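You operate a simulated robot arm through the tools that you are given. There is no shell and no other tool.

You run a simulated robot arm. Do the job below in one go: nothing can be reset, and whatever is moved stays where it is left.

## Task
Top up the small water tank to its line from the tall blue cup.
Fine: close the tank valve first, open it again after the pour; cup back on the small round mat, lid down. Set down upright: tall blue cup. Where these are worked on the way, their far stop is far enough and under half their travel is too little: tank valve.

Only the result counts: the job must be done as asked and must still hold three seconds after the hand-in. Knocking over, shifting, dropping, spilling or breaking anything else fails it. Lids that push on must go on centred and level and be pressed home; caps that screw on are set level and turned clockwise until they are tight.

## Robot
A 6-joint arm with a fingered hand, fixed in place. Base frame: the origin is on the floor under the middle of its stand, x ahead of it, y to its left, z up. Units: cm, degrees, N and s.
With the tool pointing down near the work surface it reaches from about 50 to 78 cm from the base axis. Its first joint turns from -166.0 to 166.0 degrees. Payload 4 kg.
The TCP is the grasp point between the finger pads, 2 cm short of the fingertips. In the tool frame z runs along the fingers and y along their closing line. The gripper opens to 14 cm; its body begins 5.4 cm behind the TCP. The gripper is a hand of 3 fingers: y runs from the thumb to the fingers, the wrist lies at [0, 0, -21.5] in the tool frame, and closing takes about 1.5 s.
Orientation is that of the tool frame in the base frame, as a unit quaternion [x, y, z, w]. With the fingers straight down and closing along the base's y, the tool's x points along the base's -x, its y along +y and its z along -z.

## Interface
- The arm moves only by the tool nudge_tool. Its argument "deltas" is a list of rows, each an object (a shift or turn left out is 0, a gripper value left out holds the last) with "dp": the shift along the base's x, y, z in cm, a list of three; "delta_rot": the turn, a rotation vector about the base's x, y, z in degrees, a list of three; "gripper": the opening, from 0 (shut) to 1 (fully open). In form: [{"dp": [x, y, z], "delta_rot": [rx, ry, rz], "gripper": gripper}, ...]. A call has 1 to 20 rows; each row is the pose to reach, as a shift and turn from the pose commanded when the call began. Rows are played at 5 a second. More than 5 cm and 8.6 degrees between two rows, or a gripper value outside its range, and nothing of the call is played. Where a pose cannot be reached the arm comes as near as it can. A force on the tool above 90 N (or 10 N above the force at the start of the call, whichever is more), or a blocked arm, ends the call early, and 0.2 s more pass. Each finger travels about 4.5 cm/s and halts on what it meets, pressing with about 34 N; the grip force reading is that of the motor and also rises with nothing between the fingers. The clock runs only during rows and for 0.2 s after the last one: add rows that repeat a pose to give the fingers time. The reply holds the time, the measured pose of the TCP, the force on the tool along the base axes, the opening and the grip force, in the units named above and with some noise, with the torque about the TCP (base axes, N m) and any sound that the robot's microphone picked up.
- Cameras (640 x 400 px; columns grow to the right, rows downward): "scene" is fixed at [39.84, 64.89, 171.28]; the picture's right is [-0.97, 0.24, 0.00], its down [0.10, 0.41, -0.91] and it looks along [-0.22, -0.88, -0.42] (base axes); focal length 352 px, centre (320, 200). "wrist" rides on the gripper at [7.4, -4.3, -7.9] in the tool frame; the picture's right is [0.50, 0.87, 0.00], its down [-0.59, 0.34, -0.73] and it looks along [-0.64, 0.37, 0.68] (tool axes); focal length 275 px, centre (320, 200). There is no depth. A picture from a camera that has moved, and an enlarged one, comes with that camera's place and axes in the base frame and with its lens.
- grab_frame(camera): a new picture of that camera. No time passes.
- lift_body(by): moves the trunk up (or, below 0, down) by that many cm; the arm rides with it, the base frame stays. It gives what a move gives, with no picture.
- set_grasp(shape): the hand has 3 fingers and takes this shape, open, in about a second: jaw (thumb against the fingers, like two jaws); tri (thumb and two fingers); tip (a fingertip pinch); poke (one finger out to press); point (the index stretched); flat (the hand flat); cup (the hand cupped); fist (a fist). The gripper value then closes the fingers along that shape, each until it touches; the sizes above hold for jaw. It gives what a move gives, with no picture.
- inspect(camera, box): a new picture of the part [left, top, right, bottom] of that camera's present view, enlarged. No time passes.
- close_job(): hands the job in; it is judged then, once.

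Nothing tells you positions but the pictures and the camera data. Unless the task says otherwise, let go and move clear before handing in.

The tools are called after ">>>" by a JSON object that holds its "fn" and its "kwargs". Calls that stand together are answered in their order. nudge_tool: Moves the arm, as the interface text tells. Its arguments: {"type":"object","properties":{"deltas":{"type":"array"}},"required":["deltas"]} The other tools are called the same way: lift_body (by) moves the trunk up or down; set_grasp (shape) gives the hand a shape; grab_frame (camera) takes a picture; inspect (camera, box) takes an enlarged picture of a part of a camera's view; close_job () hands the job in.

At the start:

```text
t: 0.0
tool_pos: [21.43, -30.64, 138.78]
ee_rot: [0.0, 1.0, 0.0, -0.001]
wrist_force: [0.1, -0.2, 0.9]
ft_torque: [-0.06, 0.0, 0.01]
width: 13.99
grip_force: 0.0
shape: jaw
trunk travel left (down, up): [-25.0, 34.0]
```

scene: 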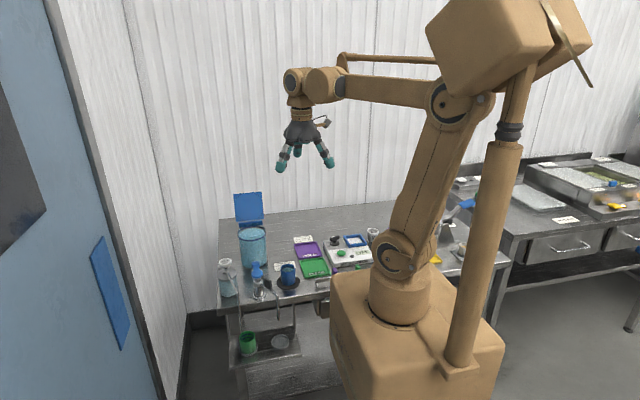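
wrist: 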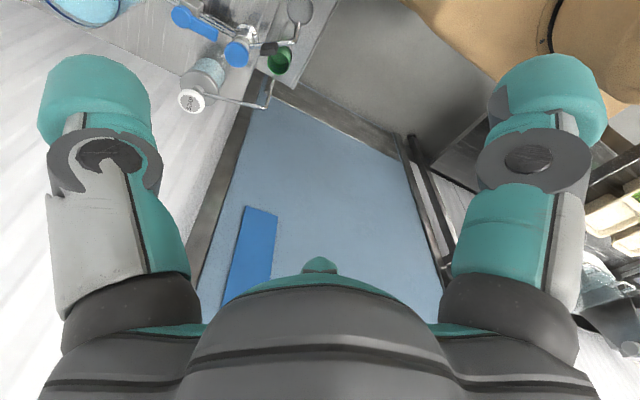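

I see a bench with a blue-tinted tank, a blue cup, a green mat and other things; I'll enlarge the scene to find out what is where before moving.

>>> {"fn": "inspect", "kwargs": {"camera": "scene", "box": [210, 180, 370, 300]}}

>>> {"fn": "inspect", "kwargs": {"camera": "scene", "box": [210, 240, 330, 370]}}

>>> {"fn": "inspect", "kwargs": {"camera": "scene", "box": [320, 190, 500, 300]}}

>>> {"fn": "inspect", "kwargs": {"camera": "wrist", "box": [40, 0, 340, 130]}}

```text
3.33 times, centred on (290, 240) of scene
camera zoom: at [39.84, 64.89, 171.28], right [-0.97, 0.24, 0.0], down [0.1, 0.41, -0.91], along [-0.22, -0.88, -0.42], focal length 1174 px, centre (420, 67)
```

zoom: 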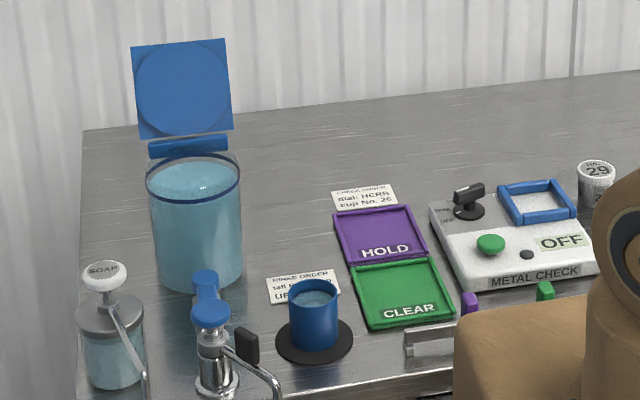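

```text
3.08 times, centred on (270, 305) of scene
camera zoom: at [39.84, 64.89, 171.28], right [-0.97, 0.24, 0.0], down [0.1, 0.41, -0.91], along [-0.22, -0.88, -0.42], focal length 1084 px, centre (474, -123)
```

zoom: 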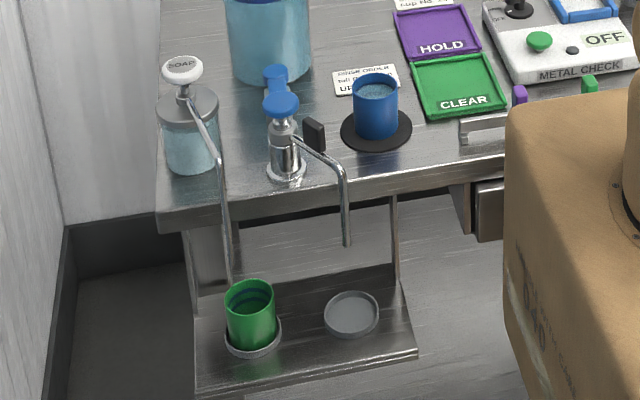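

```text
3.56 times, centred on (410, 245) of scene
camera zoom: at [39.84, 64.89, 171.28], right [-0.97, 0.24, 0.0], down [0.1, 0.41, -0.91], along [-0.22, -0.88, -0.42], focal length 1252 px, centre (0, 40)
```

zoom: 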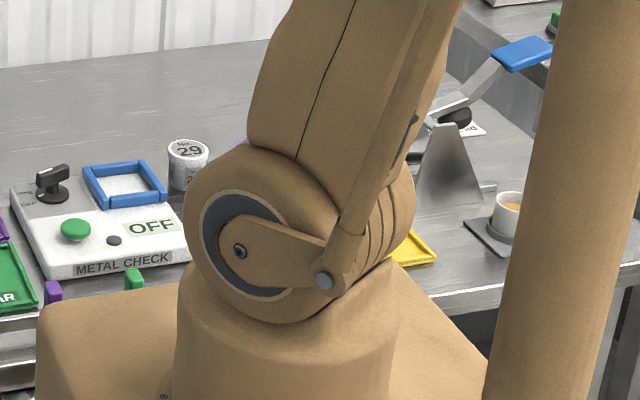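

```text
2.13 times, centred on (190, 65) of wrist
camera zoom: at [14.16, -34.71, 146.79], right [-0.5, 0.87, 0.0], down [0.59, 0.34, 0.73], along [0.64, 0.37, -0.68], focal length 587 px, centre (597, 488)
```

zoom: 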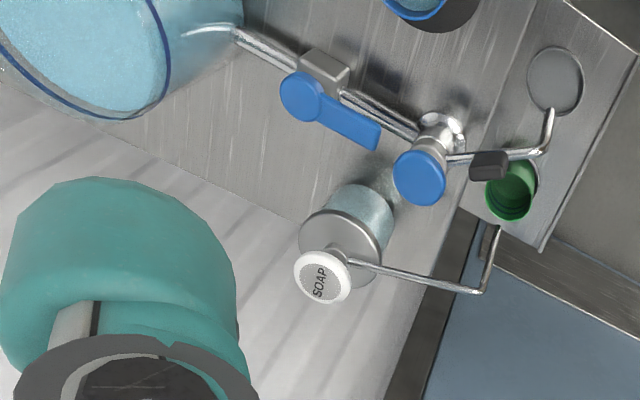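

The tap and its blue-handled in-line valve, the tank with its blue lid open, and the tall blue cup on the black round mat are all on the -y side. I'll turn the wrist camera toward them to measure positions.

>>> {"fn": "nudge_tool", "kwargs": {"deltas": [{"dp": [0, 0, -1], "delta_rot": [0, 0, -8]}, {"dp": [0, 0, -2], "delta_rot": [0, 0, -16]}, {"dp": [0, 0, -3], "delta_rot": [0, 0, -24]}, {"dp": [0, 0, -4], "delta_rot": [0, 0, -32]}, {"dp": [0, 0, -5], "delta_rot": [0, 0, -40]}, {"dp": [0, 0, -6], "delta_rot": [0, 0, -48]}, {"dp": [0, 0, -7], "delta_rot": [0, 0, -56]}, {"dp": [0, 0, -8], "delta_rot": [0, 0, -64]}, {"dp": [0, 0, -9], "delta_rot": [0, 0, -72]}, {"dp": [0, 0, -10], "delta_rot": [0, 0, -80]}, {"dp": [0, 0, -10], "delta_rot": [0, 0, -80]}]}}

>>> {"fn": "grab_frame", "kwargs": {"camera": "wrist"}}

>>> {"fn": "grab_frame", "kwargs": {"camera": "scene"}}

```text
t: 2.4
tool_pos: [21.4, -30.67, 129.13]
ee_rot: [0.643, 0.766, 0.001, 0.0]
wrist_force: [-0.6, -1.1, 0.9]
ft_torque: [0.01, 0.0, 0.0]
width: 13.99
grip_force: 0.2
shape: jaw
trunk travel left (down, up): [-25.0, 34.0]
```

```text
taken
camera wrist: at [16.08, -23.86, 136.95], right [0.77, 0.64, 0.0], down [0.44, -0.52, 0.73], along [0.47, -0.56, -0.68], focal length 275 px, centre (320, 200)
```

wrist: 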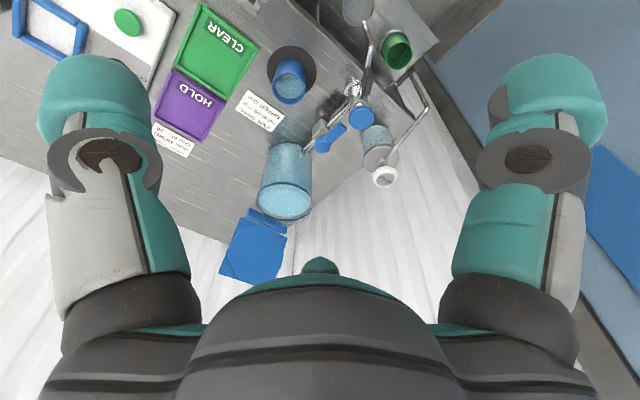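

```text
taken
```

scene: 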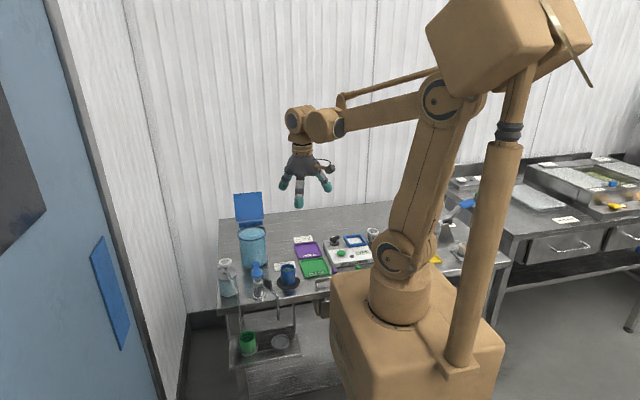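

I now have a good view from above; I'll enlarge it to read labels and measure the tank, valve, tap and cup.

>>> {"fn": "inspect", "kwargs": {"camera": "wrist", "box": [230, 40, 440, 170]}}

>>> {"fn": "inspect", "kwargs": {"camera": "wrist", "box": [210, 130, 350, 290]}}

>>> {"fn": "inspect", "kwargs": {"camera": "wrist", "box": [130, 60, 300, 166]}}

>>> {"fn": "inspect", "kwargs": {"camera": "wrist", "box": [290, 60, 430, 190]}}

```text
3.05 times, centred on (335, 105) of wrist
camera zoom: at [16.08, -23.86, 136.95], right [0.77, 0.64, 0.0], down [0.44, -0.52, 0.73], along [0.47, -0.56, -0.68], focal length 839 px, centre (274, 490)
```

zoom: 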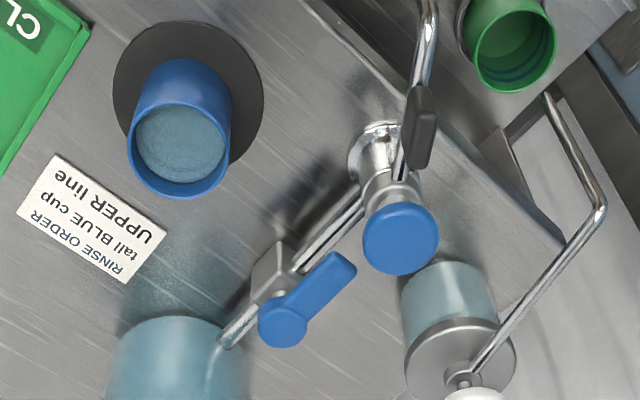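

```text
2.50 times, centred on (280, 210) of wrist
camera zoom: at [16.08, -23.86, 136.95], right [0.77, 0.64, 0.0], down [0.44, -0.52, 0.73], along [0.47, -0.56, -0.68], focal length 688 px, centre (420, 175)
```

zoom: 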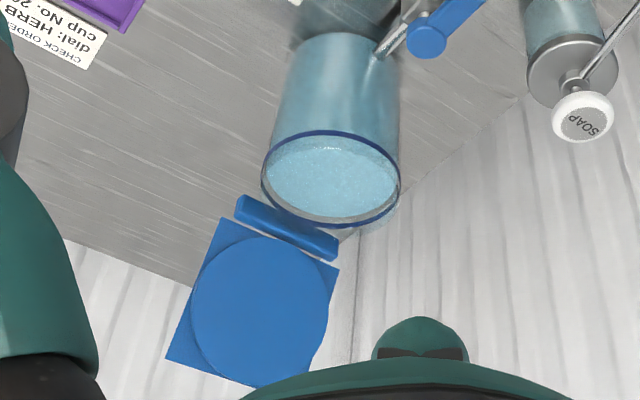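

```text
3.76 times, centred on (215, 113) of wrist
camera zoom: at [16.08, -23.86, 136.95], right [0.77, 0.64, 0.0], down [0.44, -0.52, 0.73], along [0.47, -0.56, -0.68], focal length 1036 px, centre (715, 528)
```

zoom: 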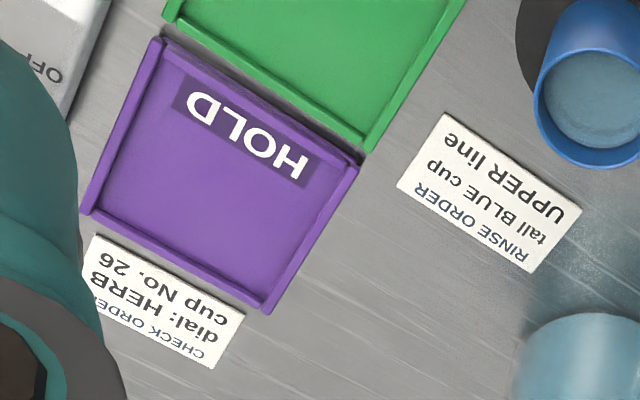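

```text
3.08 times, centred on (360, 125) of wrist
camera zoom: at [16.08, -23.86, 136.95], right [0.77, 0.64, 0.0], down [0.44, -0.52, 0.73], along [0.47, -0.56, -0.68], focal length 847 px, centre (197, 431)
```

zoom: 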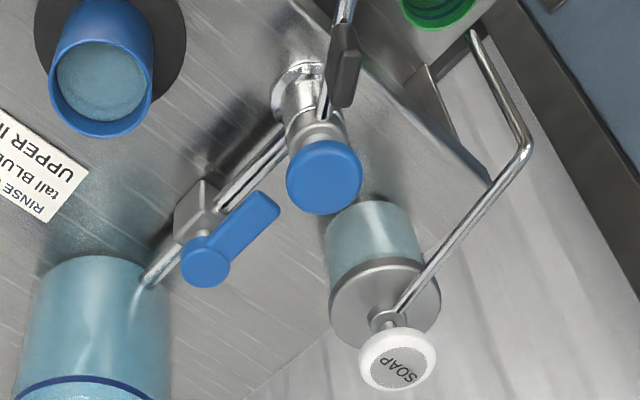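

Bench top is at about z 86, the cup near [25, -43], the valve hub near [36.5, -47, 94] and the tank near [36.6, -59.5] with its rim near z 100. I'll look closely at the tank markings and valve.

>>> {"fn": "inspect", "kwargs": {"camera": "scene", "box": [225, 215, 281, 275]}}

>>> {"fn": "inspect", "kwargs": {"camera": "scene", "box": [236, 250, 316, 310]}}

>>> {"fn": "inspect", "kwargs": {"camera": "scene", "box": [225, 185, 281, 235]}}

>>> {"fn": "inspect", "kwargs": {"camera": "scene", "box": [265, 140, 345, 215]}}

>>> {"fn": "inspect", "kwargs": {"camera": "wrist", "box": [300, 90, 380, 160]}}

```text
6.67 times, centred on (253, 245) of scene
camera zoom: at [39.84, 64.89, 171.28], right [-0.97, 0.24, 0.0], down [0.1, 0.41, -0.91], along [-0.22, -0.88, -0.42], focal length 2348 px, centre (767, -100)
```

zoom: 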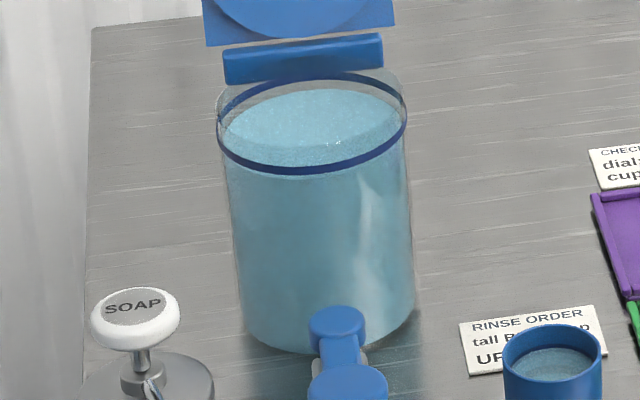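

```text
6.67 times, centred on (276, 280) of scene
camera zoom: at [39.84, 64.89, 171.28], right [-0.97, 0.24, 0.0], down [0.1, 0.41, -0.91], along [-0.22, -0.88, -0.42], focal length 2348 px, centre (613, -333)
```

zoom: 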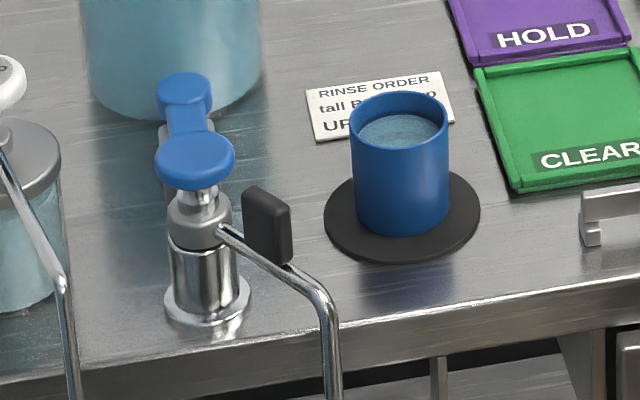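

```text
8.00 times, centred on (253, 210) of scene
camera zoom: at [39.84, 64.89, 171.28], right [-0.97, 0.24, 0.0], down [0.1, 0.41, -0.91], along [-0.22, -0.88, -0.42], focal length 2818 px, centre (856, 120)
```

zoom: 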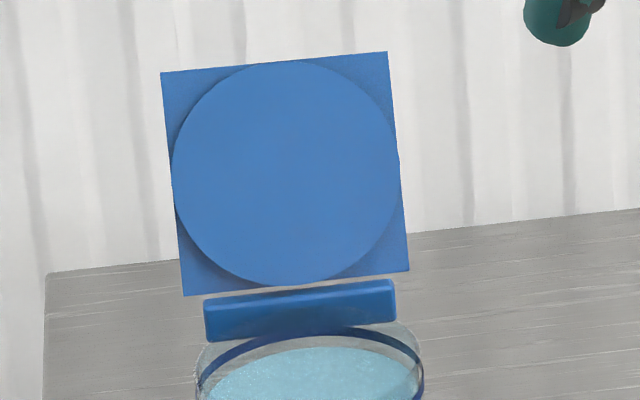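

```text
5.33 times, centred on (305, 178) of scene
camera zoom: at [39.84, 64.89, 171.28], right [-0.97, 0.24, 0.0], down [0.1, 0.41, -0.91], along [-0.22, -0.88, -0.42], focal length 1879 px, centre (400, 320)
```

zoom: 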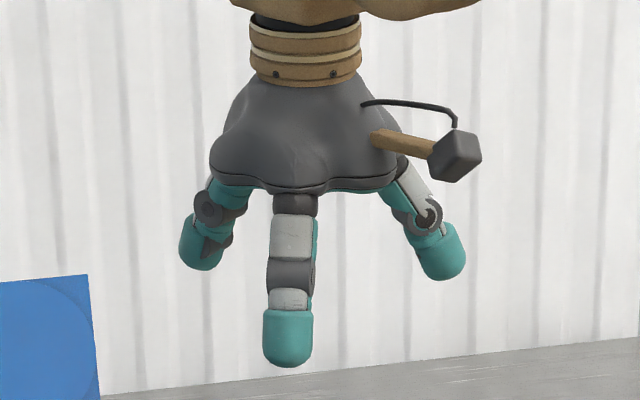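

```text
5.71 times, centred on (340, 125) of wrist
camera zoom: at [16.08, -23.86, 136.95], right [0.77, 0.64, 0.0], down [0.44, -0.52, 0.73], along [0.47, -0.56, -0.68], focal length 1573 px, centre (206, 629)
```

zoom: 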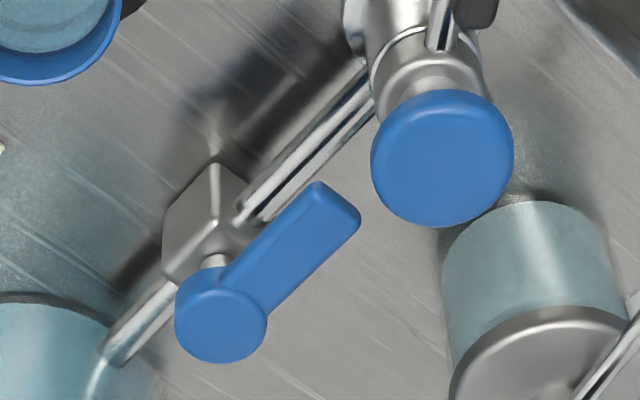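

The tank's single blue ring is its fill line and the water stands a bit under it. Before working the valve I'll close the hand in the air to see how the fingers meet.

>>> {"fn": "nudge_tool", "kwargs": {"deltas": [{"gripper": 0.1}, {"gripper": 0.1}, {"gripper": 0.1}, {"gripper": 0.1}, {"gripper": 0.1}, {"gripper": 0.1}, {"gripper": 0.1}, {"gripper": 0.1}, {"gripper": 0.1}]}}

>>> {"fn": "inspect", "kwargs": {"camera": "scene", "box": [265, 140, 345, 215]}}

>>> {"fn": "grab_frame", "kwargs": {"camera": "wrist"}}

```text
t: 4.4
tool_pos: [21.46, -30.78, 128.95]
ee_rot: [0.643, 0.766, 0.0, -0.001]
wrist_force: [0.1, 0.4, -0.2]
ft_torque: [-0.01, -0.01, -0.02]
width: 1.55
grip_force: 0.1
shape: jaw
trunk travel left (down, up): [-25.0, 34.0]
```

```text
5.33 times, centred on (305, 178) of scene
camera zoom: at [39.84, 64.89, 171.28], right [-0.97, 0.24, 0.0], down [0.1, 0.41, -0.91], along [-0.22, -0.88, -0.42], focal length 1879 px, centre (400, 320)
```

zoom: 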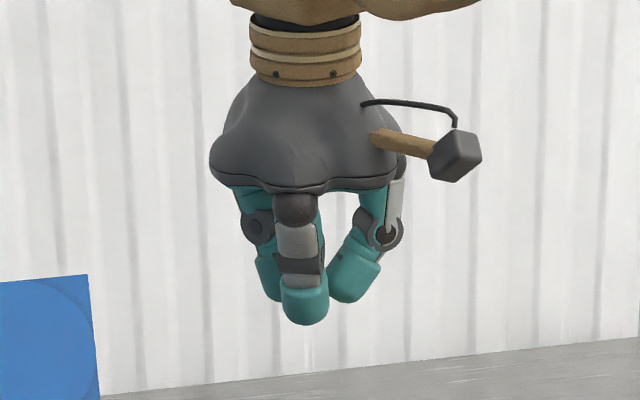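

```text
taken
camera wrist: at [16.07, -23.87, 136.96], right [0.77, 0.64, 0.0], down [0.44, -0.52, 0.73], along [0.47, -0.56, -0.68], focal length 275 px, centre (320, 200)
```

wrist: 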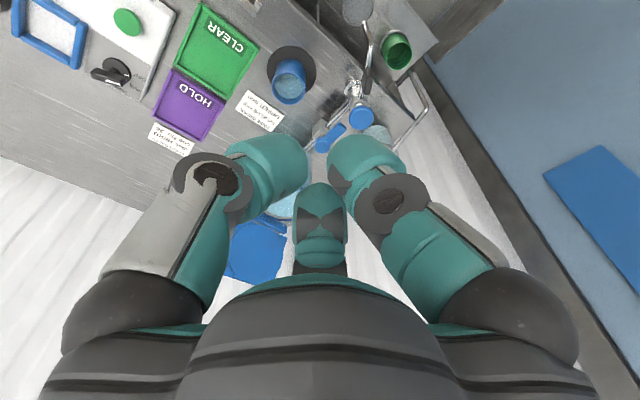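

The fingers close like a three-jaw chuck. I'll check the poke shape, since a single finger could push the valve lever neatly.

>>> {"fn": "set_grasp", "kwargs": {"shape": "poke"}}

>>> {"fn": "inspect", "kwargs": {"camera": "scene", "box": [265, 140, 345, 215]}}

>>> {"fn": "grab_frame", "kwargs": {"camera": "wrist"}}

```text
t: 5.3
tool_pos: [21.33, -30.63, 129.04]
ee_rot: [0.643, 0.766, 0.0, 0.0]
wrist_force: [-0.1, -0.3, 0.1]
ft_torque: [0.0, -0.02, -0.01]
width: 0.02
grip_force: 0.0
shape: poke
trunk travel left (down, up): [-25.0, 34.0]
```

```text
5.33 times, centred on (305, 178) of scene
camera zoom: at [39.84, 64.89, 171.28], right [-0.97, 0.24, 0.0], down [0.1, 0.41, -0.91], along [-0.22, -0.88, -0.42], focal length 1879 px, centre (400, 320)
```

zoom: 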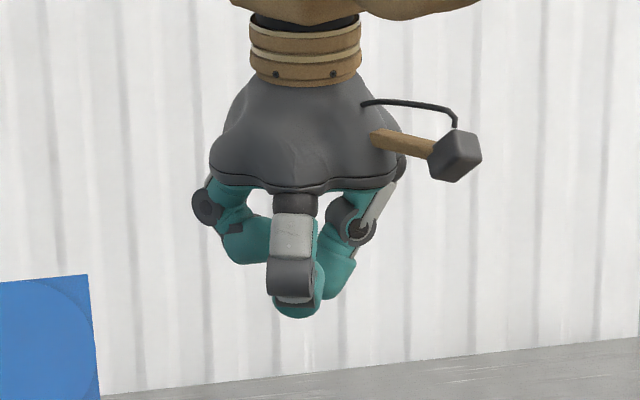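

```text
taken
camera wrist: at [16.07, -23.87, 136.96], right [0.77, 0.64, 0.0], down [0.44, -0.52, 0.73], along [0.47, -0.56, -0.68], focal length 275 px, centre (320, 200)
```

wrist: 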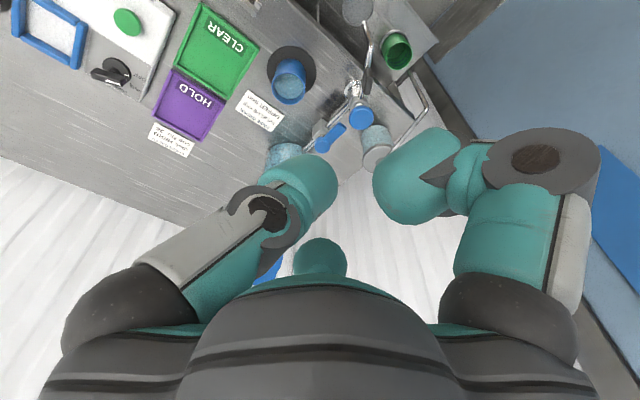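

Poke keeps the thumb down while the others curl, not much reach; I'll compare the point shape.

>>> {"fn": "set_grasp", "kwargs": {"shape": "point"}}

>>> {"fn": "inspect", "kwargs": {"camera": "scene", "box": [265, 140, 345, 215]}}

>>> {"fn": "grab_frame", "kwargs": {"camera": "wrist"}}

```text
t: 6.2
tool_pos: [21.36, -30.64, 128.96]
ee_rot: [0.643, 0.766, 0.001, 0.0]
wrist_force: [-0.5, -0.3, 0.2]
ft_torque: [0.03, 0.0, -0.01]
width: 0.03
grip_force: 0.0
shape: point
trunk travel left (down, up): [-25.0, 34.0]
```

```text
5.33 times, centred on (305, 178) of scene
camera zoom: at [39.84, 64.89, 171.28], right [-0.97, 0.24, 0.0], down [0.1, 0.41, -0.91], along [-0.22, -0.88, -0.42], focal length 1879 px, centre (400, 320)
```

zoom: 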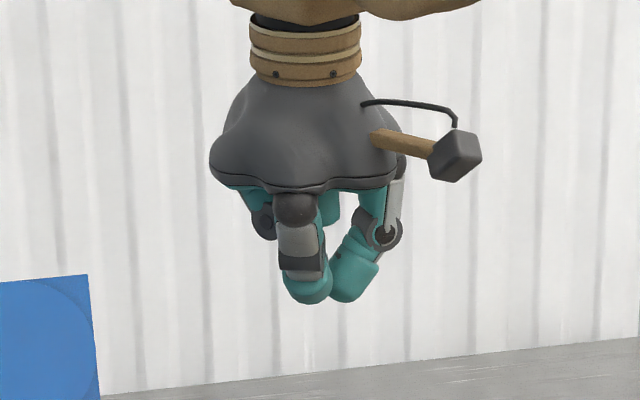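

```text
taken
camera wrist: at [16.07, -23.87, 136.96], right [0.77, 0.64, 0.0], down [0.44, -0.52, 0.73], along [0.47, -0.56, -0.68], focal length 275 px, centre (320, 200)
```

wrist: 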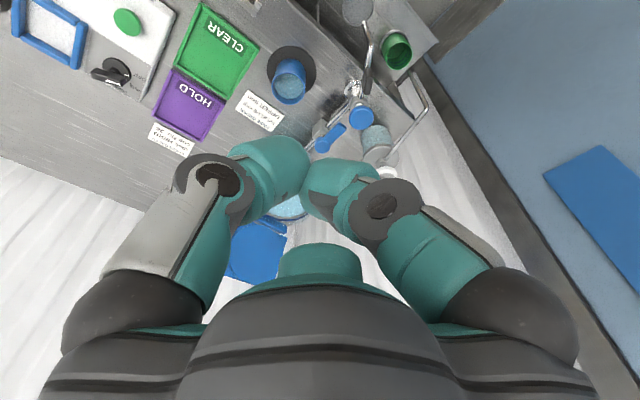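

Plain jaw fingers will do for the valve. I'll go back to jaw, open, and drop to about 20 cm above the tap for a close look at the valve and tank.

>>> {"fn": "set_grasp", "kwargs": {"shape": "jaw"}}

>>> {"fn": "nudge_tool", "kwargs": {"deltas": [{"dp": [1, -1, -4], "gripper": 1}, {"dp": [2, -2, -8], "gripper": 1}, {"dp": [3, -3, -12], "gripper": 1}, {"dp": [4, -4, -16], "gripper": 1}, {"dp": [5, -5, -20], "gripper": 1}, {"dp": [5.5, -5, -23], "gripper": 1}, {"dp": [5.5, -5, -23], "gripper": 1}, {"dp": [5.5, -5, -23], "gripper": 1}]}}

>>> {"fn": "grab_frame", "kwargs": {"camera": "wrist"}}

>>> {"fn": "inspect", "kwargs": {"camera": "wrist", "box": [190, 60, 450, 222]}}

```text
t: 7.1
tool_pos: [21.51, -30.68, 128.99]
ee_rot: [0.643, 0.766, 0.0, 0.0]
wrist_force: [-0.8, 0.3, 0.6]
ft_torque: [0.02, -0.03, -0.01]
width: 13.99
grip_force: 0.0
shape: jaw
trunk travel left (down, up): [-25.0, 34.0]
```

```text
t: 8.9
tool_pos: [26.87, -35.62, 105.91]
ee_rot: [0.643, 0.766, 0.0, 0.001]
wrist_force: [0.2, 0.9, -0.4]
ft_torque: [0.01, -0.01, 0.0]
width: 13.99
grip_force: 0.1
shape: jaw
trunk travel left (down, up): [-25.0, 34.0]
```

```text
taken
camera wrist: at [21.44, -28.8, 113.85], right [0.77, 0.64, 0.0], down [0.44, -0.52, 0.73], along [0.47, -0.56, -0.68], focal length 275 px, centre (320, 200)
```

wrist: 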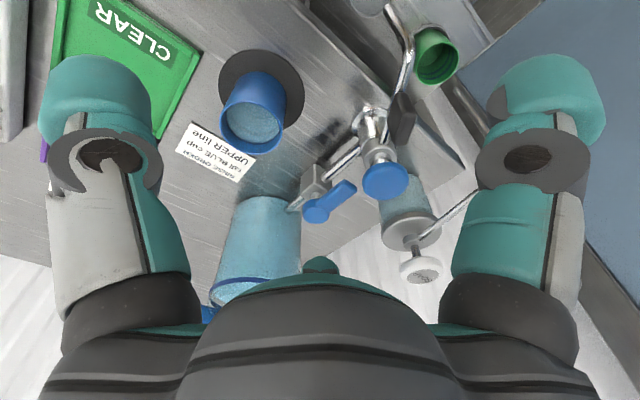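

```text
2.46 times, centred on (320, 141) of wrist
camera zoom: at [21.44, -28.8, 113.85], right [0.77, 0.64, 0.0], down [0.44, -0.52, 0.73], along [0.47, -0.56, -0.68], focal length 678 px, centre (320, 345)
```

zoom: 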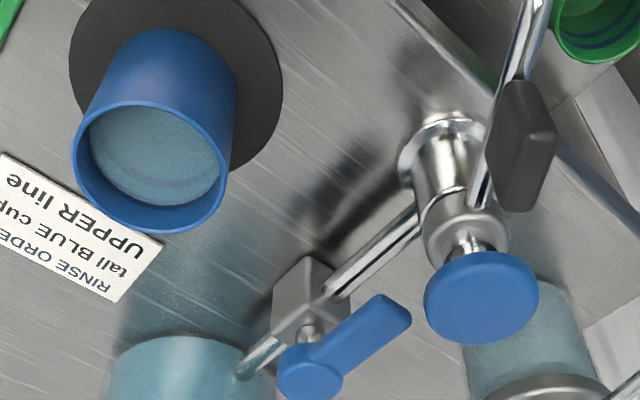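

The lever runs from its hub at [36.6, -47.4, 93.8] toward the tap along the pipe. Since the jaw is a radial three-finger grip, I'll raise a little and check whether the other shapes suit a cup grasp better.

>>> {"fn": "nudge_tool", "kwargs": {"deltas": [{"dp": [0, 0, 4]}, {"dp": [-1, 1, 8]}, {"dp": [-2, 2, 12]}]}}

>>> {"fn": "set_grasp", "kwargs": {"shape": "tri"}}

>>> {"fn": "grab_frame", "kwargs": {"camera": "wrist"}}

>>> {"fn": "set_grasp", "kwargs": {"shape": "tip"}}

>>> {"fn": "grab_frame", "kwargs": {"camera": "wrist"}}

>>> {"fn": "set_grasp", "kwargs": {"shape": "cup"}}

>>> {"fn": "grab_frame", "kwargs": {"camera": "wrist"}}

>>> {"fn": "set_grasp", "kwargs": {"shape": "flat"}}

>>> {"fn": "grab_frame", "kwargs": {"camera": "wrist"}}

>>> {"fn": "grab_frame", "kwargs": {"camera": "scene"}}

```text
t: 9.7
tool_pos: [24.84, -33.74, 118.1]
ee_rot: [0.642, 0.767, 0.0, 0.001]
wrist_force: [0.1, 0.3, -1.4]
ft_torque: [0.0, 0.01, -0.04]
width: 14.0
grip_force: 0.0
shape: jaw
trunk travel left (down, up): [-25.0, 34.0]
```

```text
t: 10.6
tool_pos: [25.0, -33.84, 117.89]
ee_rot: [0.643, 0.766, 0.0, 0.0]
wrist_force: [-0.7, -0.2, -0.3]
ft_torque: [0.01, 0.02, 0.01]
width: 14.02
grip_force: 0.1
shape: tri
trunk travel left (down, up): [-25.0, 34.0]
```

```text
taken
camera wrist: at [19.61, -27.06, 125.83], right [0.77, 0.64, 0.0], down [0.44, -0.52, 0.73], along [0.47, -0.56, -0.68], focal length 275 px, centre (320, 200)
```

wrist: 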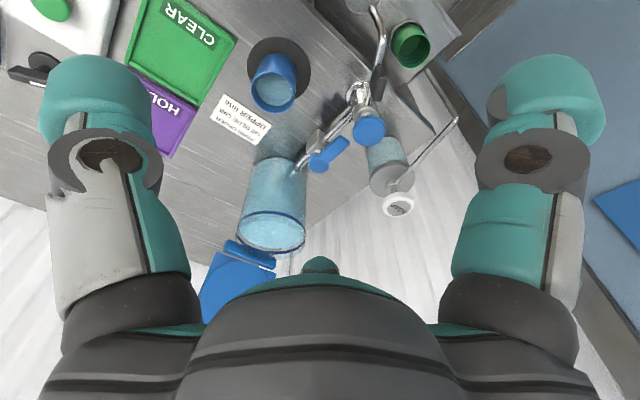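

```text
t: 11.5
tool_pos: [25.03, -34.01, 117.9]
ee_rot: [0.643, 0.766, -0.001, 0.001]
wrist_force: [0.3, -0.3, 0.2]
ft_torque: [0.0, -0.02, -0.01]
width: 13.99
grip_force: 0.0
shape: tip
trunk travel left (down, up): [-25.0, 34.0]
```

```text
taken
camera wrist: at [19.6, -27.06, 125.83], right [0.77, 0.64, 0.0], down [0.44, -0.52, 0.73], along [0.47, -0.56, -0.68], focal length 275 px, centre (320, 200)
```

wrist: 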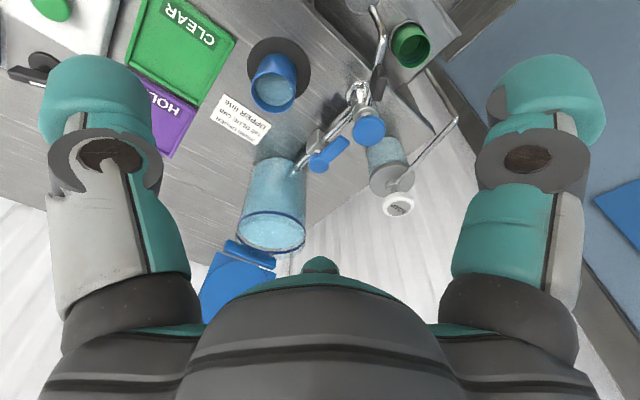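

```text
t: 12.4
tool_pos: [25.06, -33.79, 117.91]
ee_rot: [0.643, 0.766, 0.001, 0.0]
wrist_force: [0.6, -0.4, 0.3]
ft_torque: [0.01, -0.03, 0.01]
width: 6.02
grip_force: 0.0
shape: cup
trunk travel left (down, up): [-25.0, 34.0]
```

```text
taken
camera wrist: at [19.6, -27.06, 125.83], right [0.77, 0.64, 0.0], down [0.44, -0.52, 0.73], along [0.47, -0.56, -0.68], focal length 275 px, centre (320, 200)
```

wrist: 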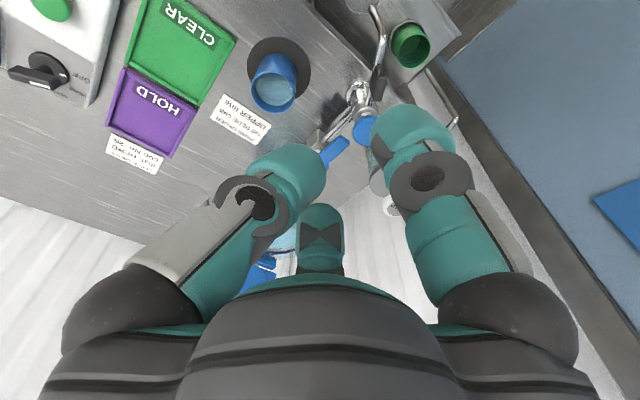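

```text
t: 13.3
tool_pos: [24.96, -33.85, 117.9]
ee_rot: [0.643, 0.766, 0.0, 0.0]
wrist_force: [0.4, 0.7, 0.1]
ft_torque: [0.0, -0.03, 0.01]
width: 0.02
grip_force: 0.1
shape: flat
trunk travel left (down, up): [-25.0, 34.0]
```

```text
taken
camera wrist: at [19.6, -27.06, 125.83], right [0.77, 0.64, 0.0], down [0.44, -0.52, 0.73], along [0.47, -0.56, -0.68], focal length 275 px, centre (320, 200)
```

wrist: 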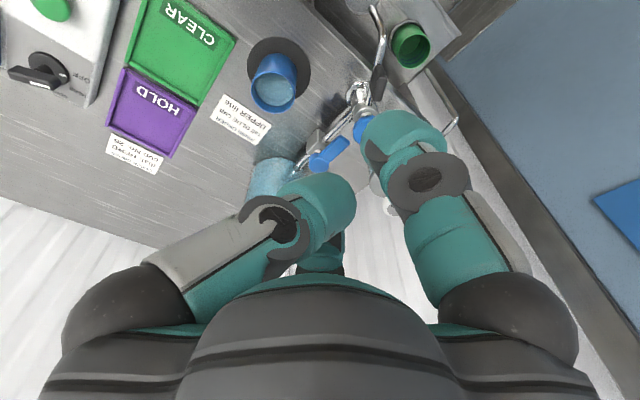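

```text
taken
```

scene: 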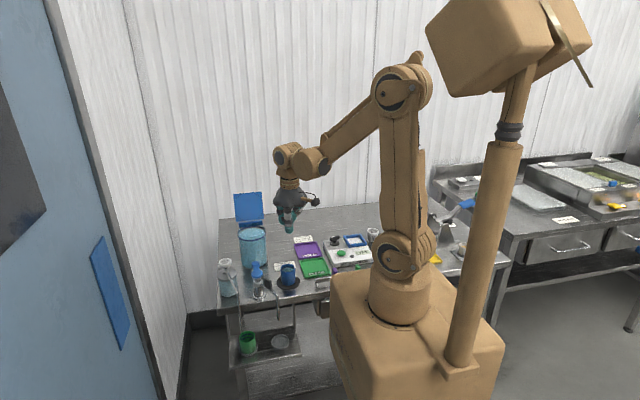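

Hand shapes all share the same radial layout, so I'll push the valve lever with one open finger and later grip the cup from above. First I'll set the jaw open, turn the hand so one finger points +x with the camera on the clear side, and hover over the cup.

>>> {"fn": "set_grasp", "kwargs": {"shape": "jaw"}}

>>> {"fn": "nudge_tool", "kwargs": {"deltas": [{"dp": [0, -1.5, -1], "delta_rot": [0, 0, 8], "gripper": 1}, {"dp": [0, -3, -2], "delta_rot": [0, 0, 16], "gripper": 1}, {"dp": [0, -4.5, -3], "delta_rot": [0, 0, 24], "gripper": 1}, {"dp": [0, -6, -4], "delta_rot": [0, 0, 32], "gripper": 1}, {"dp": [0, -8, -5], "delta_rot": [0, 0, 40], "gripper": 1}, {"dp": [0, -9.6, -6], "delta_rot": [0, 0, 48], "gripper": 1}, {"dp": [0, -9.6, -6], "delta_rot": [0, 0, 50], "gripper": 1}, {"dp": [0, -9.6, -6], "delta_rot": [0, 0, 50], "gripper": 1}]}}

>>> {"fn": "grab_frame", "kwargs": {"camera": "wrist"}}

>>> {"fn": "grab_frame", "kwargs": {"camera": "scene"}}

```text
t: 14.2
tool_pos: [25.06, -33.8, 117.84]
ee_rot: [0.643, 0.766, 0.0, 0.0]
wrist_force: [0.5, 0.2, 0.6]
ft_torque: [-0.02, -0.03, 0.03]
width: 14.0
grip_force: 0.0
shape: jaw
trunk travel left (down, up): [-25.0, 34.0]
```

```text
t: 16.0
tool_pos: [24.95, -43.38, 111.91]
ee_rot: [0.258, 0.966, 0.0, 0.0]
wrist_force: [0.0, 0.0, -0.1]
ft_torque: [0.02, 0.02, 0.0]
width: 14.0
grip_force: 0.1
shape: jaw
trunk travel left (down, up): [-25.0, 34.0]
```

```text
taken
camera wrist: at [16.46, -43.15, 119.82], right [0.0, 1.0, 0.0], down [0.68, 0.0, 0.73], along [0.73, 0.0, -0.68], focal length 275 px, centre (320, 200)
```

wrist: 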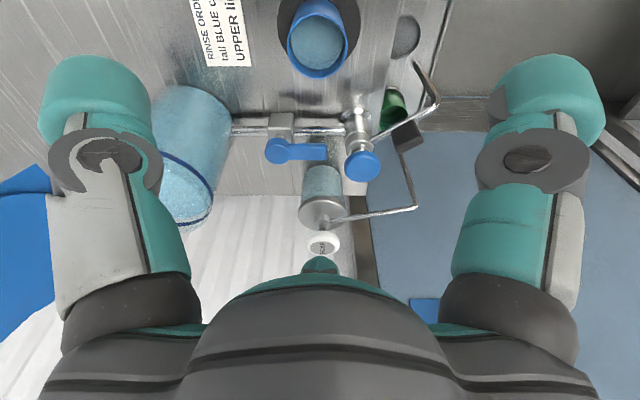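

```text
taken
```

scene: 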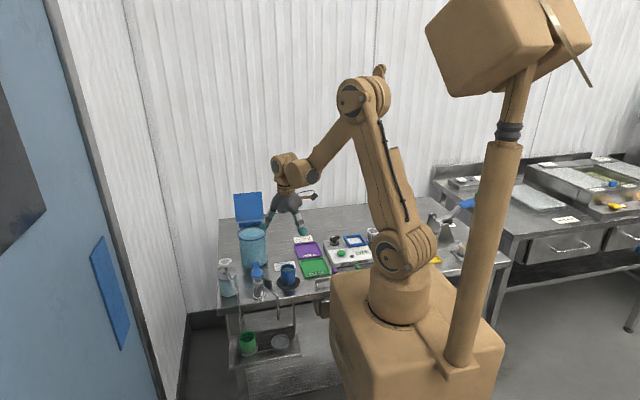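

The camera now looks straight across the valve and tap, which makes measuring easy; I'll enlarge this view.

>>> {"fn": "inspect", "kwargs": {"camera": "wrist", "box": [220, 60, 440, 200]}}

>>> {"fn": "inspect", "kwargs": {"camera": "wrist", "box": [140, 70, 300, 240]}}

>>> {"fn": "inspect", "kwargs": {"camera": "wrist", "box": [190, 0, 360, 106]}}

```text
2.86 times, centred on (330, 130) of wrist
camera zoom: at [16.46, -43.15, 119.82], right [0.0, 1.0, 0.0], down [0.68, 0.0, 0.73], along [0.73, 0.0, -0.68], focal length 786 px, centre (291, 400)
```

zoom: 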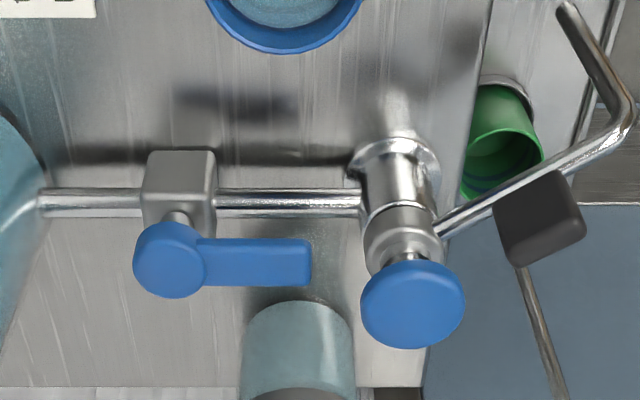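

```text
2.35 times, centred on (220, 155) of wrist
camera zoom: at [16.46, -43.15, 119.82], right [0.0, 1.0, 0.0], down [0.68, 0.0, 0.73], along [0.73, 0.0, -0.68], focal length 648 px, centre (555, 306)
```

zoom: 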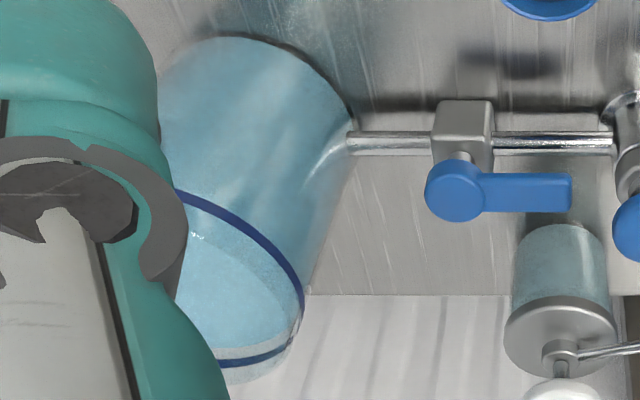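

```text
3.76 times, centred on (275, 53) of wrist
camera zoom: at [16.46, -43.15, 119.82], right [0.0, 1.0, 0.0], down [0.68, 0.0, 0.73], along [0.73, 0.0, -0.68], focal length 1036 px, centre (489, 753)
```

zoom: 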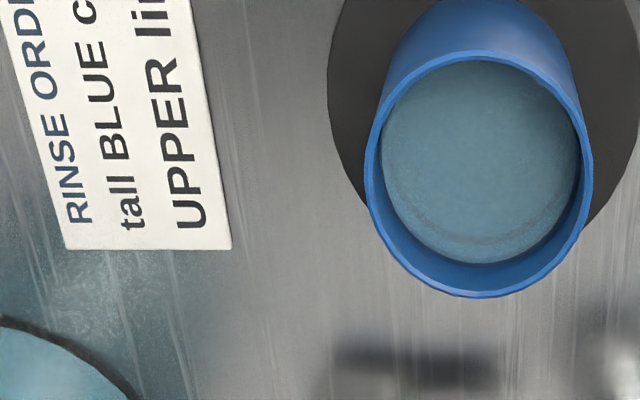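

Measured more closely: lever from hub [37.2, -48.3] to tip y -42.4 at z ≈ 92.5, cup rim centre [25.6, -43.4, 91.9], bench ≈ 85. I'll lower so the +x finger stands beside the lever, with the cup inside the open hand and untouched.

>>> {"fn": "nudge_tool", "kwargs": {"deltas": [{"dp": [0, -1.1, -4]}, {"dp": [0, -1.1, -8]}, {"dp": [0, -1.1, -12]}, {"dp": [0, -1.1, -15]}, {"dp": [0, -1.1, -17]}, {"dp": [0, -1.1, -19]}, {"dp": [0, -1.1, -19.8]}, {"dp": [0, -1.1, -19.8]}]}}

>>> {"fn": "grab_frame", "kwargs": {"camera": "wrist"}}

>>> {"fn": "inspect", "kwargs": {"camera": "scene", "box": [225, 225, 325, 305]}}

```text
t: 17.8
tool_pos: [24.81, -44.34, 91.98]
ee_rot: [0.259, 0.966, -0.001, 0.0]
wrist_force: [0.0, -0.6, 0.7]
ft_torque: [0.02, 0.0, 0.02]
width: 13.99
grip_force: 0.0
shape: jaw
trunk travel left (down, up): [-25.0, 34.0]
```

```text
taken
camera wrist: at [16.49, -44.03, 99.97], right [0.0, 1.0, 0.0], down [0.68, 0.0, 0.73], along [0.73, 0.0, -0.68], focal length 275 px, centre (320, 200)
```

wrist: 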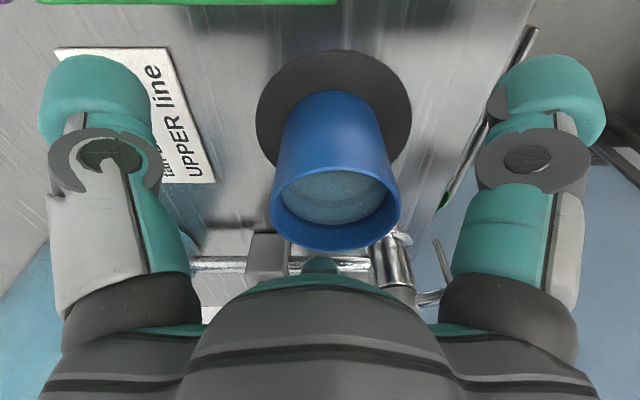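

```text
5.00 times, centred on (275, 265) of scene
camera zoom: at [39.84, 64.89, 171.28], right [-0.97, 0.24, 0.0], down [0.1, 0.41, -0.91], along [-0.22, -0.88, -0.42], focal length 1761 px, centre (545, -125)
```

zoom: 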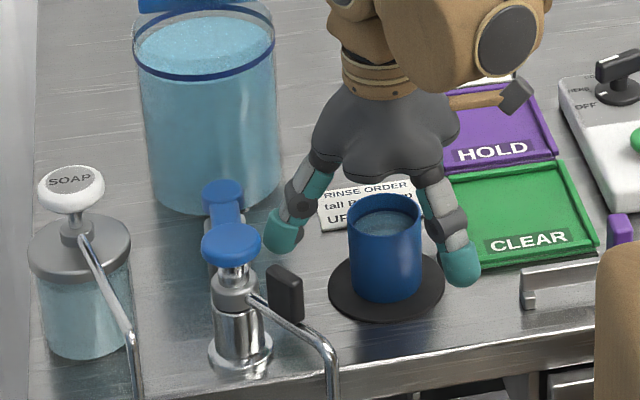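

The finger stands just beside the lever and the cup is clear inside the hand. I'll push gently in +x and watch the force.

>>> {"fn": "nudge_tool", "kwargs": {"deltas": [{"dp": [0.6, 0, 0]}, {"dp": [1.2, 0, 0]}, {"dp": [1.8, 0, 0]}, {"dp": [2.1, 0, 0]}, {"dp": [2.4, 0, 0]}, {"dp": [2.7, 0, 0]}, {"dp": [2.7, 0, 0]}]}}

>>> {"fn": "inspect", "kwargs": {"camera": "scene", "box": [235, 240, 305, 296]}}

```text
t: 19.4
tool_pos: [27.54, -44.42, 92.16]
ee_rot: [0.259, 0.966, 0.0, 0.0]
wrist_force: [-6.3, 0.7, 1.4]
ft_torque: [0.03, -0.15, 0.09]
width: 13.99
grip_force: 0.0
shape: jaw
trunk travel left (down, up): [-25.0, 34.0]
```

```text
7.14 times, centred on (270, 268) of scene
camera zoom: at [39.84, 64.89, 171.28], right [-0.97, 0.24, 0.0], down [0.1, 0.41, -0.91], along [-0.22, -0.88, -0.42], focal length 2516 px, centre (677, -286)
```

zoom: 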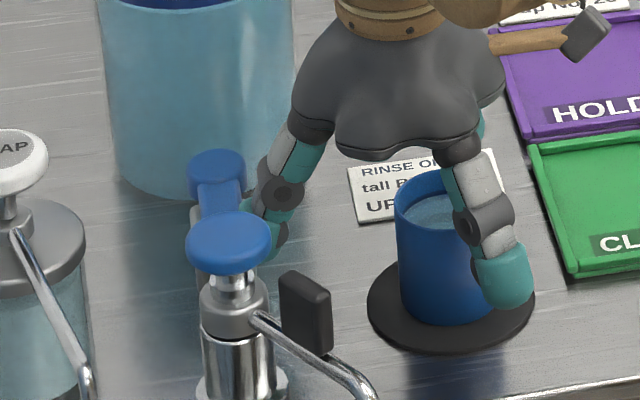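

Contact with about 6 N. I'll push a little further to see whether the lever yields this way.

>>> {"fn": "nudge_tool", "kwargs": {"deltas": [{"dp": [0.2, 0, 0]}, {"dp": [0.4, 0, 0]}, {"dp": [0.6, 0, 0]}, {"dp": [0.6, 0, 0]}]}}

>>> {"fn": "inspect", "kwargs": {"camera": "scene", "box": [235, 240, 305, 296]}}

>>> {"fn": "grab_frame", "kwargs": {"camera": "wrist"}}

```text
t: 20.4
tool_pos: [28.11, -44.35, 92.13]
ee_rot: [0.258, 0.966, 0.0, 0.0]
wrist_force: [-10.5, -1.0, 1.8]
ft_torque: [-0.03, -0.11, -0.02]
width: 13.99
grip_force: 0.0
shape: jaw
trunk travel left (down, up): [-25.0, 34.0]
```

```text
7.14 times, centred on (270, 268) of scene
camera zoom: at [39.84, 64.89, 171.28], right [-0.97, 0.24, 0.0], down [0.1, 0.41, -0.91], along [-0.22, -0.88, -0.42], focal length 2516 px, centre (677, -286)
```

zoom: 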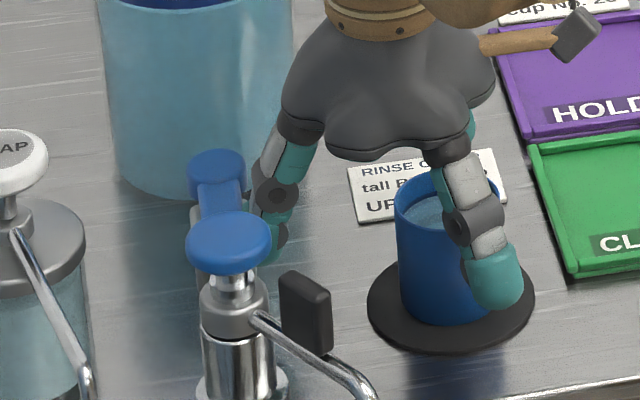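

```text
taken
camera wrist: at [19.65, -44.16, 100.06], right [0.0, 1.0, 0.0], down [0.68, 0.0, 0.73], along [0.73, 0.0, -0.68], focal length 275 px, centre (320, 200)
```

wrist: 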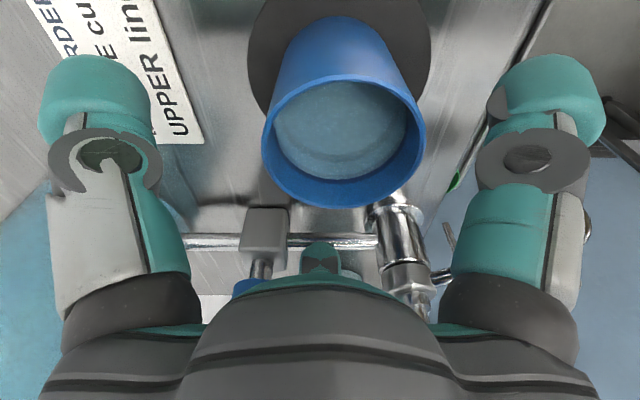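

The lever doesn't yield toward +x (force just builds on the finger), so this looks like its stop. I'll back off, lift over the lever and try pulling it the other way, toward -x.

>>> {"fn": "nudge_tool", "kwargs": {"deltas": [{"dp": [-1, 0, 0]}, {"dp": [-2, 0, 0]}, {"dp": [-2, 0, 3]}, {"dp": [-1, 0, 6]}, {"dp": [1, 0, 6]}, {"dp": [3, 0, 6]}, {"dp": [3.8, 0, 6]}, {"dp": [3.8, 0, 6]}]}}

>>> {"fn": "grab_frame", "kwargs": {"camera": "wrist"}}

>>> {"fn": "inspect", "kwargs": {"camera": "scene", "box": [235, 240, 305, 296]}}

```text
t: 22.2
tool_pos: [31.89, -44.25, 97.97]
ee_rot: [0.259, 0.966, 0.001, 0.0]
wrist_force: [0.6, 0.0, -0.3]
ft_torque: [-0.01, -0.02, 0.0]
width: 13.99
grip_force: 0.0
shape: jaw
trunk travel left (down, up): [-25.0, 34.0]
```

```text
taken
camera wrist: at [23.56, -44.16, 106.01], right [0.0, 1.0, 0.0], down [0.68, 0.0, 0.73], along [0.73, 0.0, -0.68], focal length 275 px, centre (320, 200)
```

wrist: 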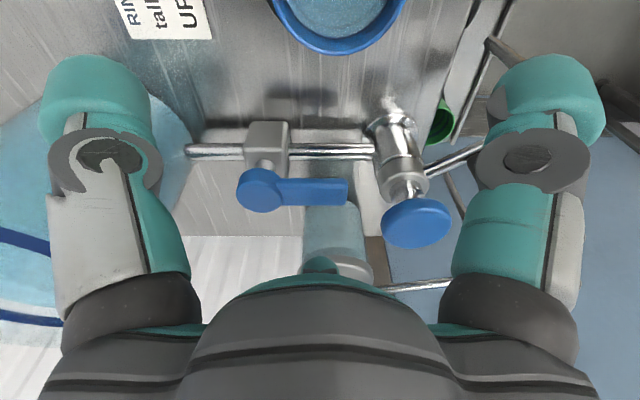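

```text
7.14 times, centred on (270, 268) of scene
camera zoom: at [39.84, 64.89, 171.28], right [-0.97, 0.24, 0.0], down [0.1, 0.41, -0.91], along [-0.22, -0.88, -0.42], focal length 2516 px, centre (677, -286)
```

zoom: 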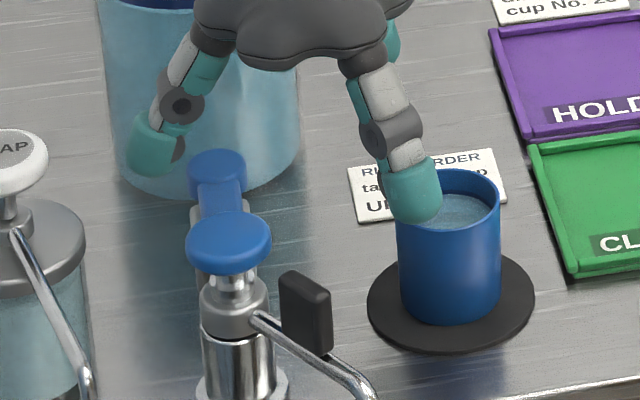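

The far side looks clear. I'll lower the finger on the +x side of the lever, between lever and soap bottle, and pull gently toward -x.

>>> {"fn": "nudge_tool", "kwargs": {"deltas": [{"dp": [-0.2, -0.5, -2]}, {"dp": [-0.2, -0.5, -4]}, {"dp": [-0.2, -0.5, -5]}, {"dp": [-0.2, -0.5, -6]}, {"dp": [-0.2, -0.5, -6]}]}}

>>> {"fn": "grab_frame", "kwargs": {"camera": "wrist"}}

>>> {"fn": "inspect", "kwargs": {"camera": "scene", "box": [225, 240, 305, 300]}}

```text
t: 23.4
tool_pos: [31.93, -44.79, 91.92]
ee_rot: [0.258, 0.966, 0.0, 0.0]
wrist_force: [2.6, 0.1, 3.6]
ft_torque: [0.03, -0.19, 0.03]
width: 13.99
grip_force: 0.0
shape: jaw
trunk travel left (down, up): [-25.0, 34.0]
```

```text
taken
camera wrist: at [23.45, -44.61, 99.89], right [0.0, 1.0, 0.0], down [0.68, 0.0, 0.73], along [0.73, 0.0, -0.68], focal length 275 px, centre (320, 200)
```

wrist: 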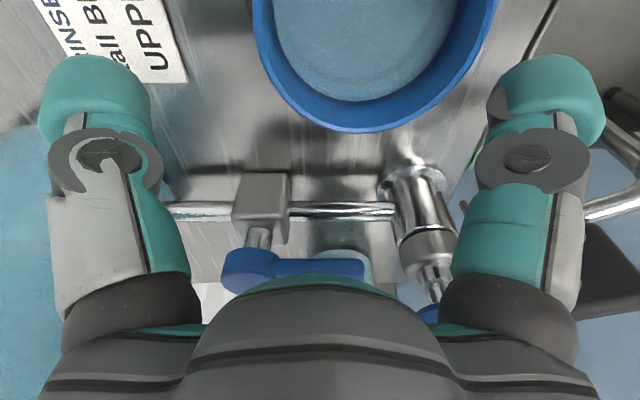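

```text
6.67 times, centred on (265, 270) of scene
camera zoom: at [39.84, 64.89, 171.28], right [-0.97, 0.24, 0.0], down [0.1, 0.41, -0.91], along [-0.22, -0.88, -0.42], focal length 2348 px, centre (687, -267)
```

zoom: 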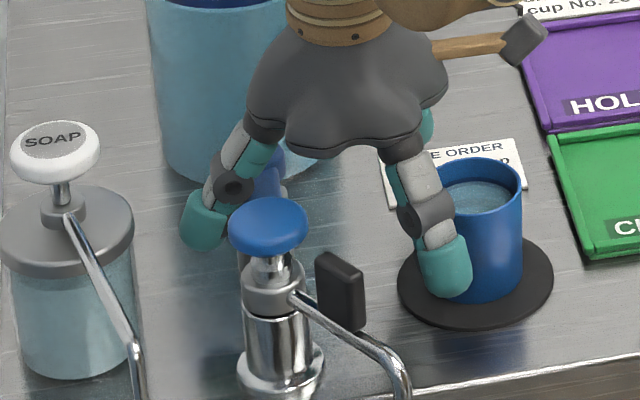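

The finger is lightly touching the lever on its +x side. Now I pull toward -x in small steps.

>>> {"fn": "nudge_tool", "kwargs": {"deltas": [{"dp": [-0.3, 0, 0]}, {"dp": [-0.6, 0, 0]}, {"dp": [-0.9, 0, 0]}, {"dp": [-1.2, 0, 0]}, {"dp": [-1.2, 0, 0]}]}}

>>> {"fn": "grab_frame", "kwargs": {"camera": "wrist"}}

>>> {"fn": "inspect", "kwargs": {"camera": "scene", "box": [225, 240, 305, 300]}}

```text
t: 24.6
tool_pos: [30.56, -44.73, 91.97]
ee_rot: [0.258, 0.966, 0.0, 0.0]
wrist_force: [3.3, 4.8, 0.9]
ft_torque: [-0.03, -0.03, 0.28]
width: 14.03
grip_force: 0.0
shape: jaw
trunk travel left (down, up): [-25.0, 34.0]
```

```text
taken
camera wrist: at [22.24, -44.55, 99.94], right [0.0, 1.0, 0.0], down [0.68, 0.0, 0.73], along [0.73, 0.0, -0.68], focal length 275 px, centre (320, 200)
```

wrist: 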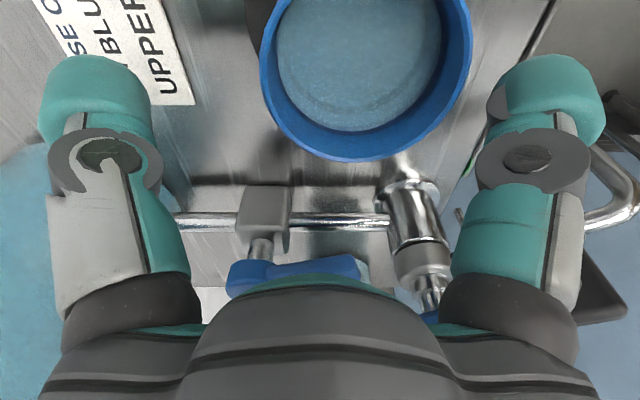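

```text
6.67 times, centred on (265, 270) of scene
camera zoom: at [39.84, 64.89, 171.28], right [-0.97, 0.24, 0.0], down [0.1, 0.41, -0.91], along [-0.22, -0.88, -0.42], focal length 2348 px, centre (687, -267)
```

zoom: 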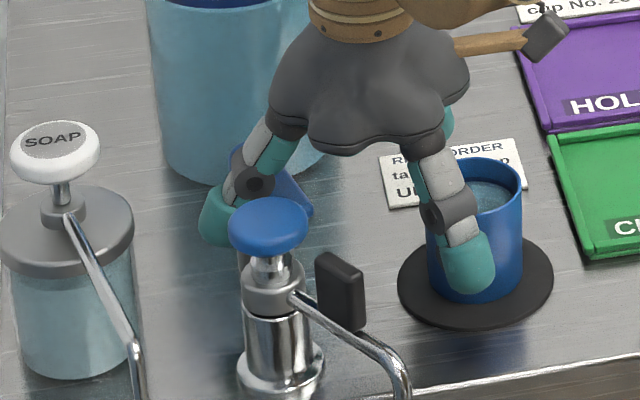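

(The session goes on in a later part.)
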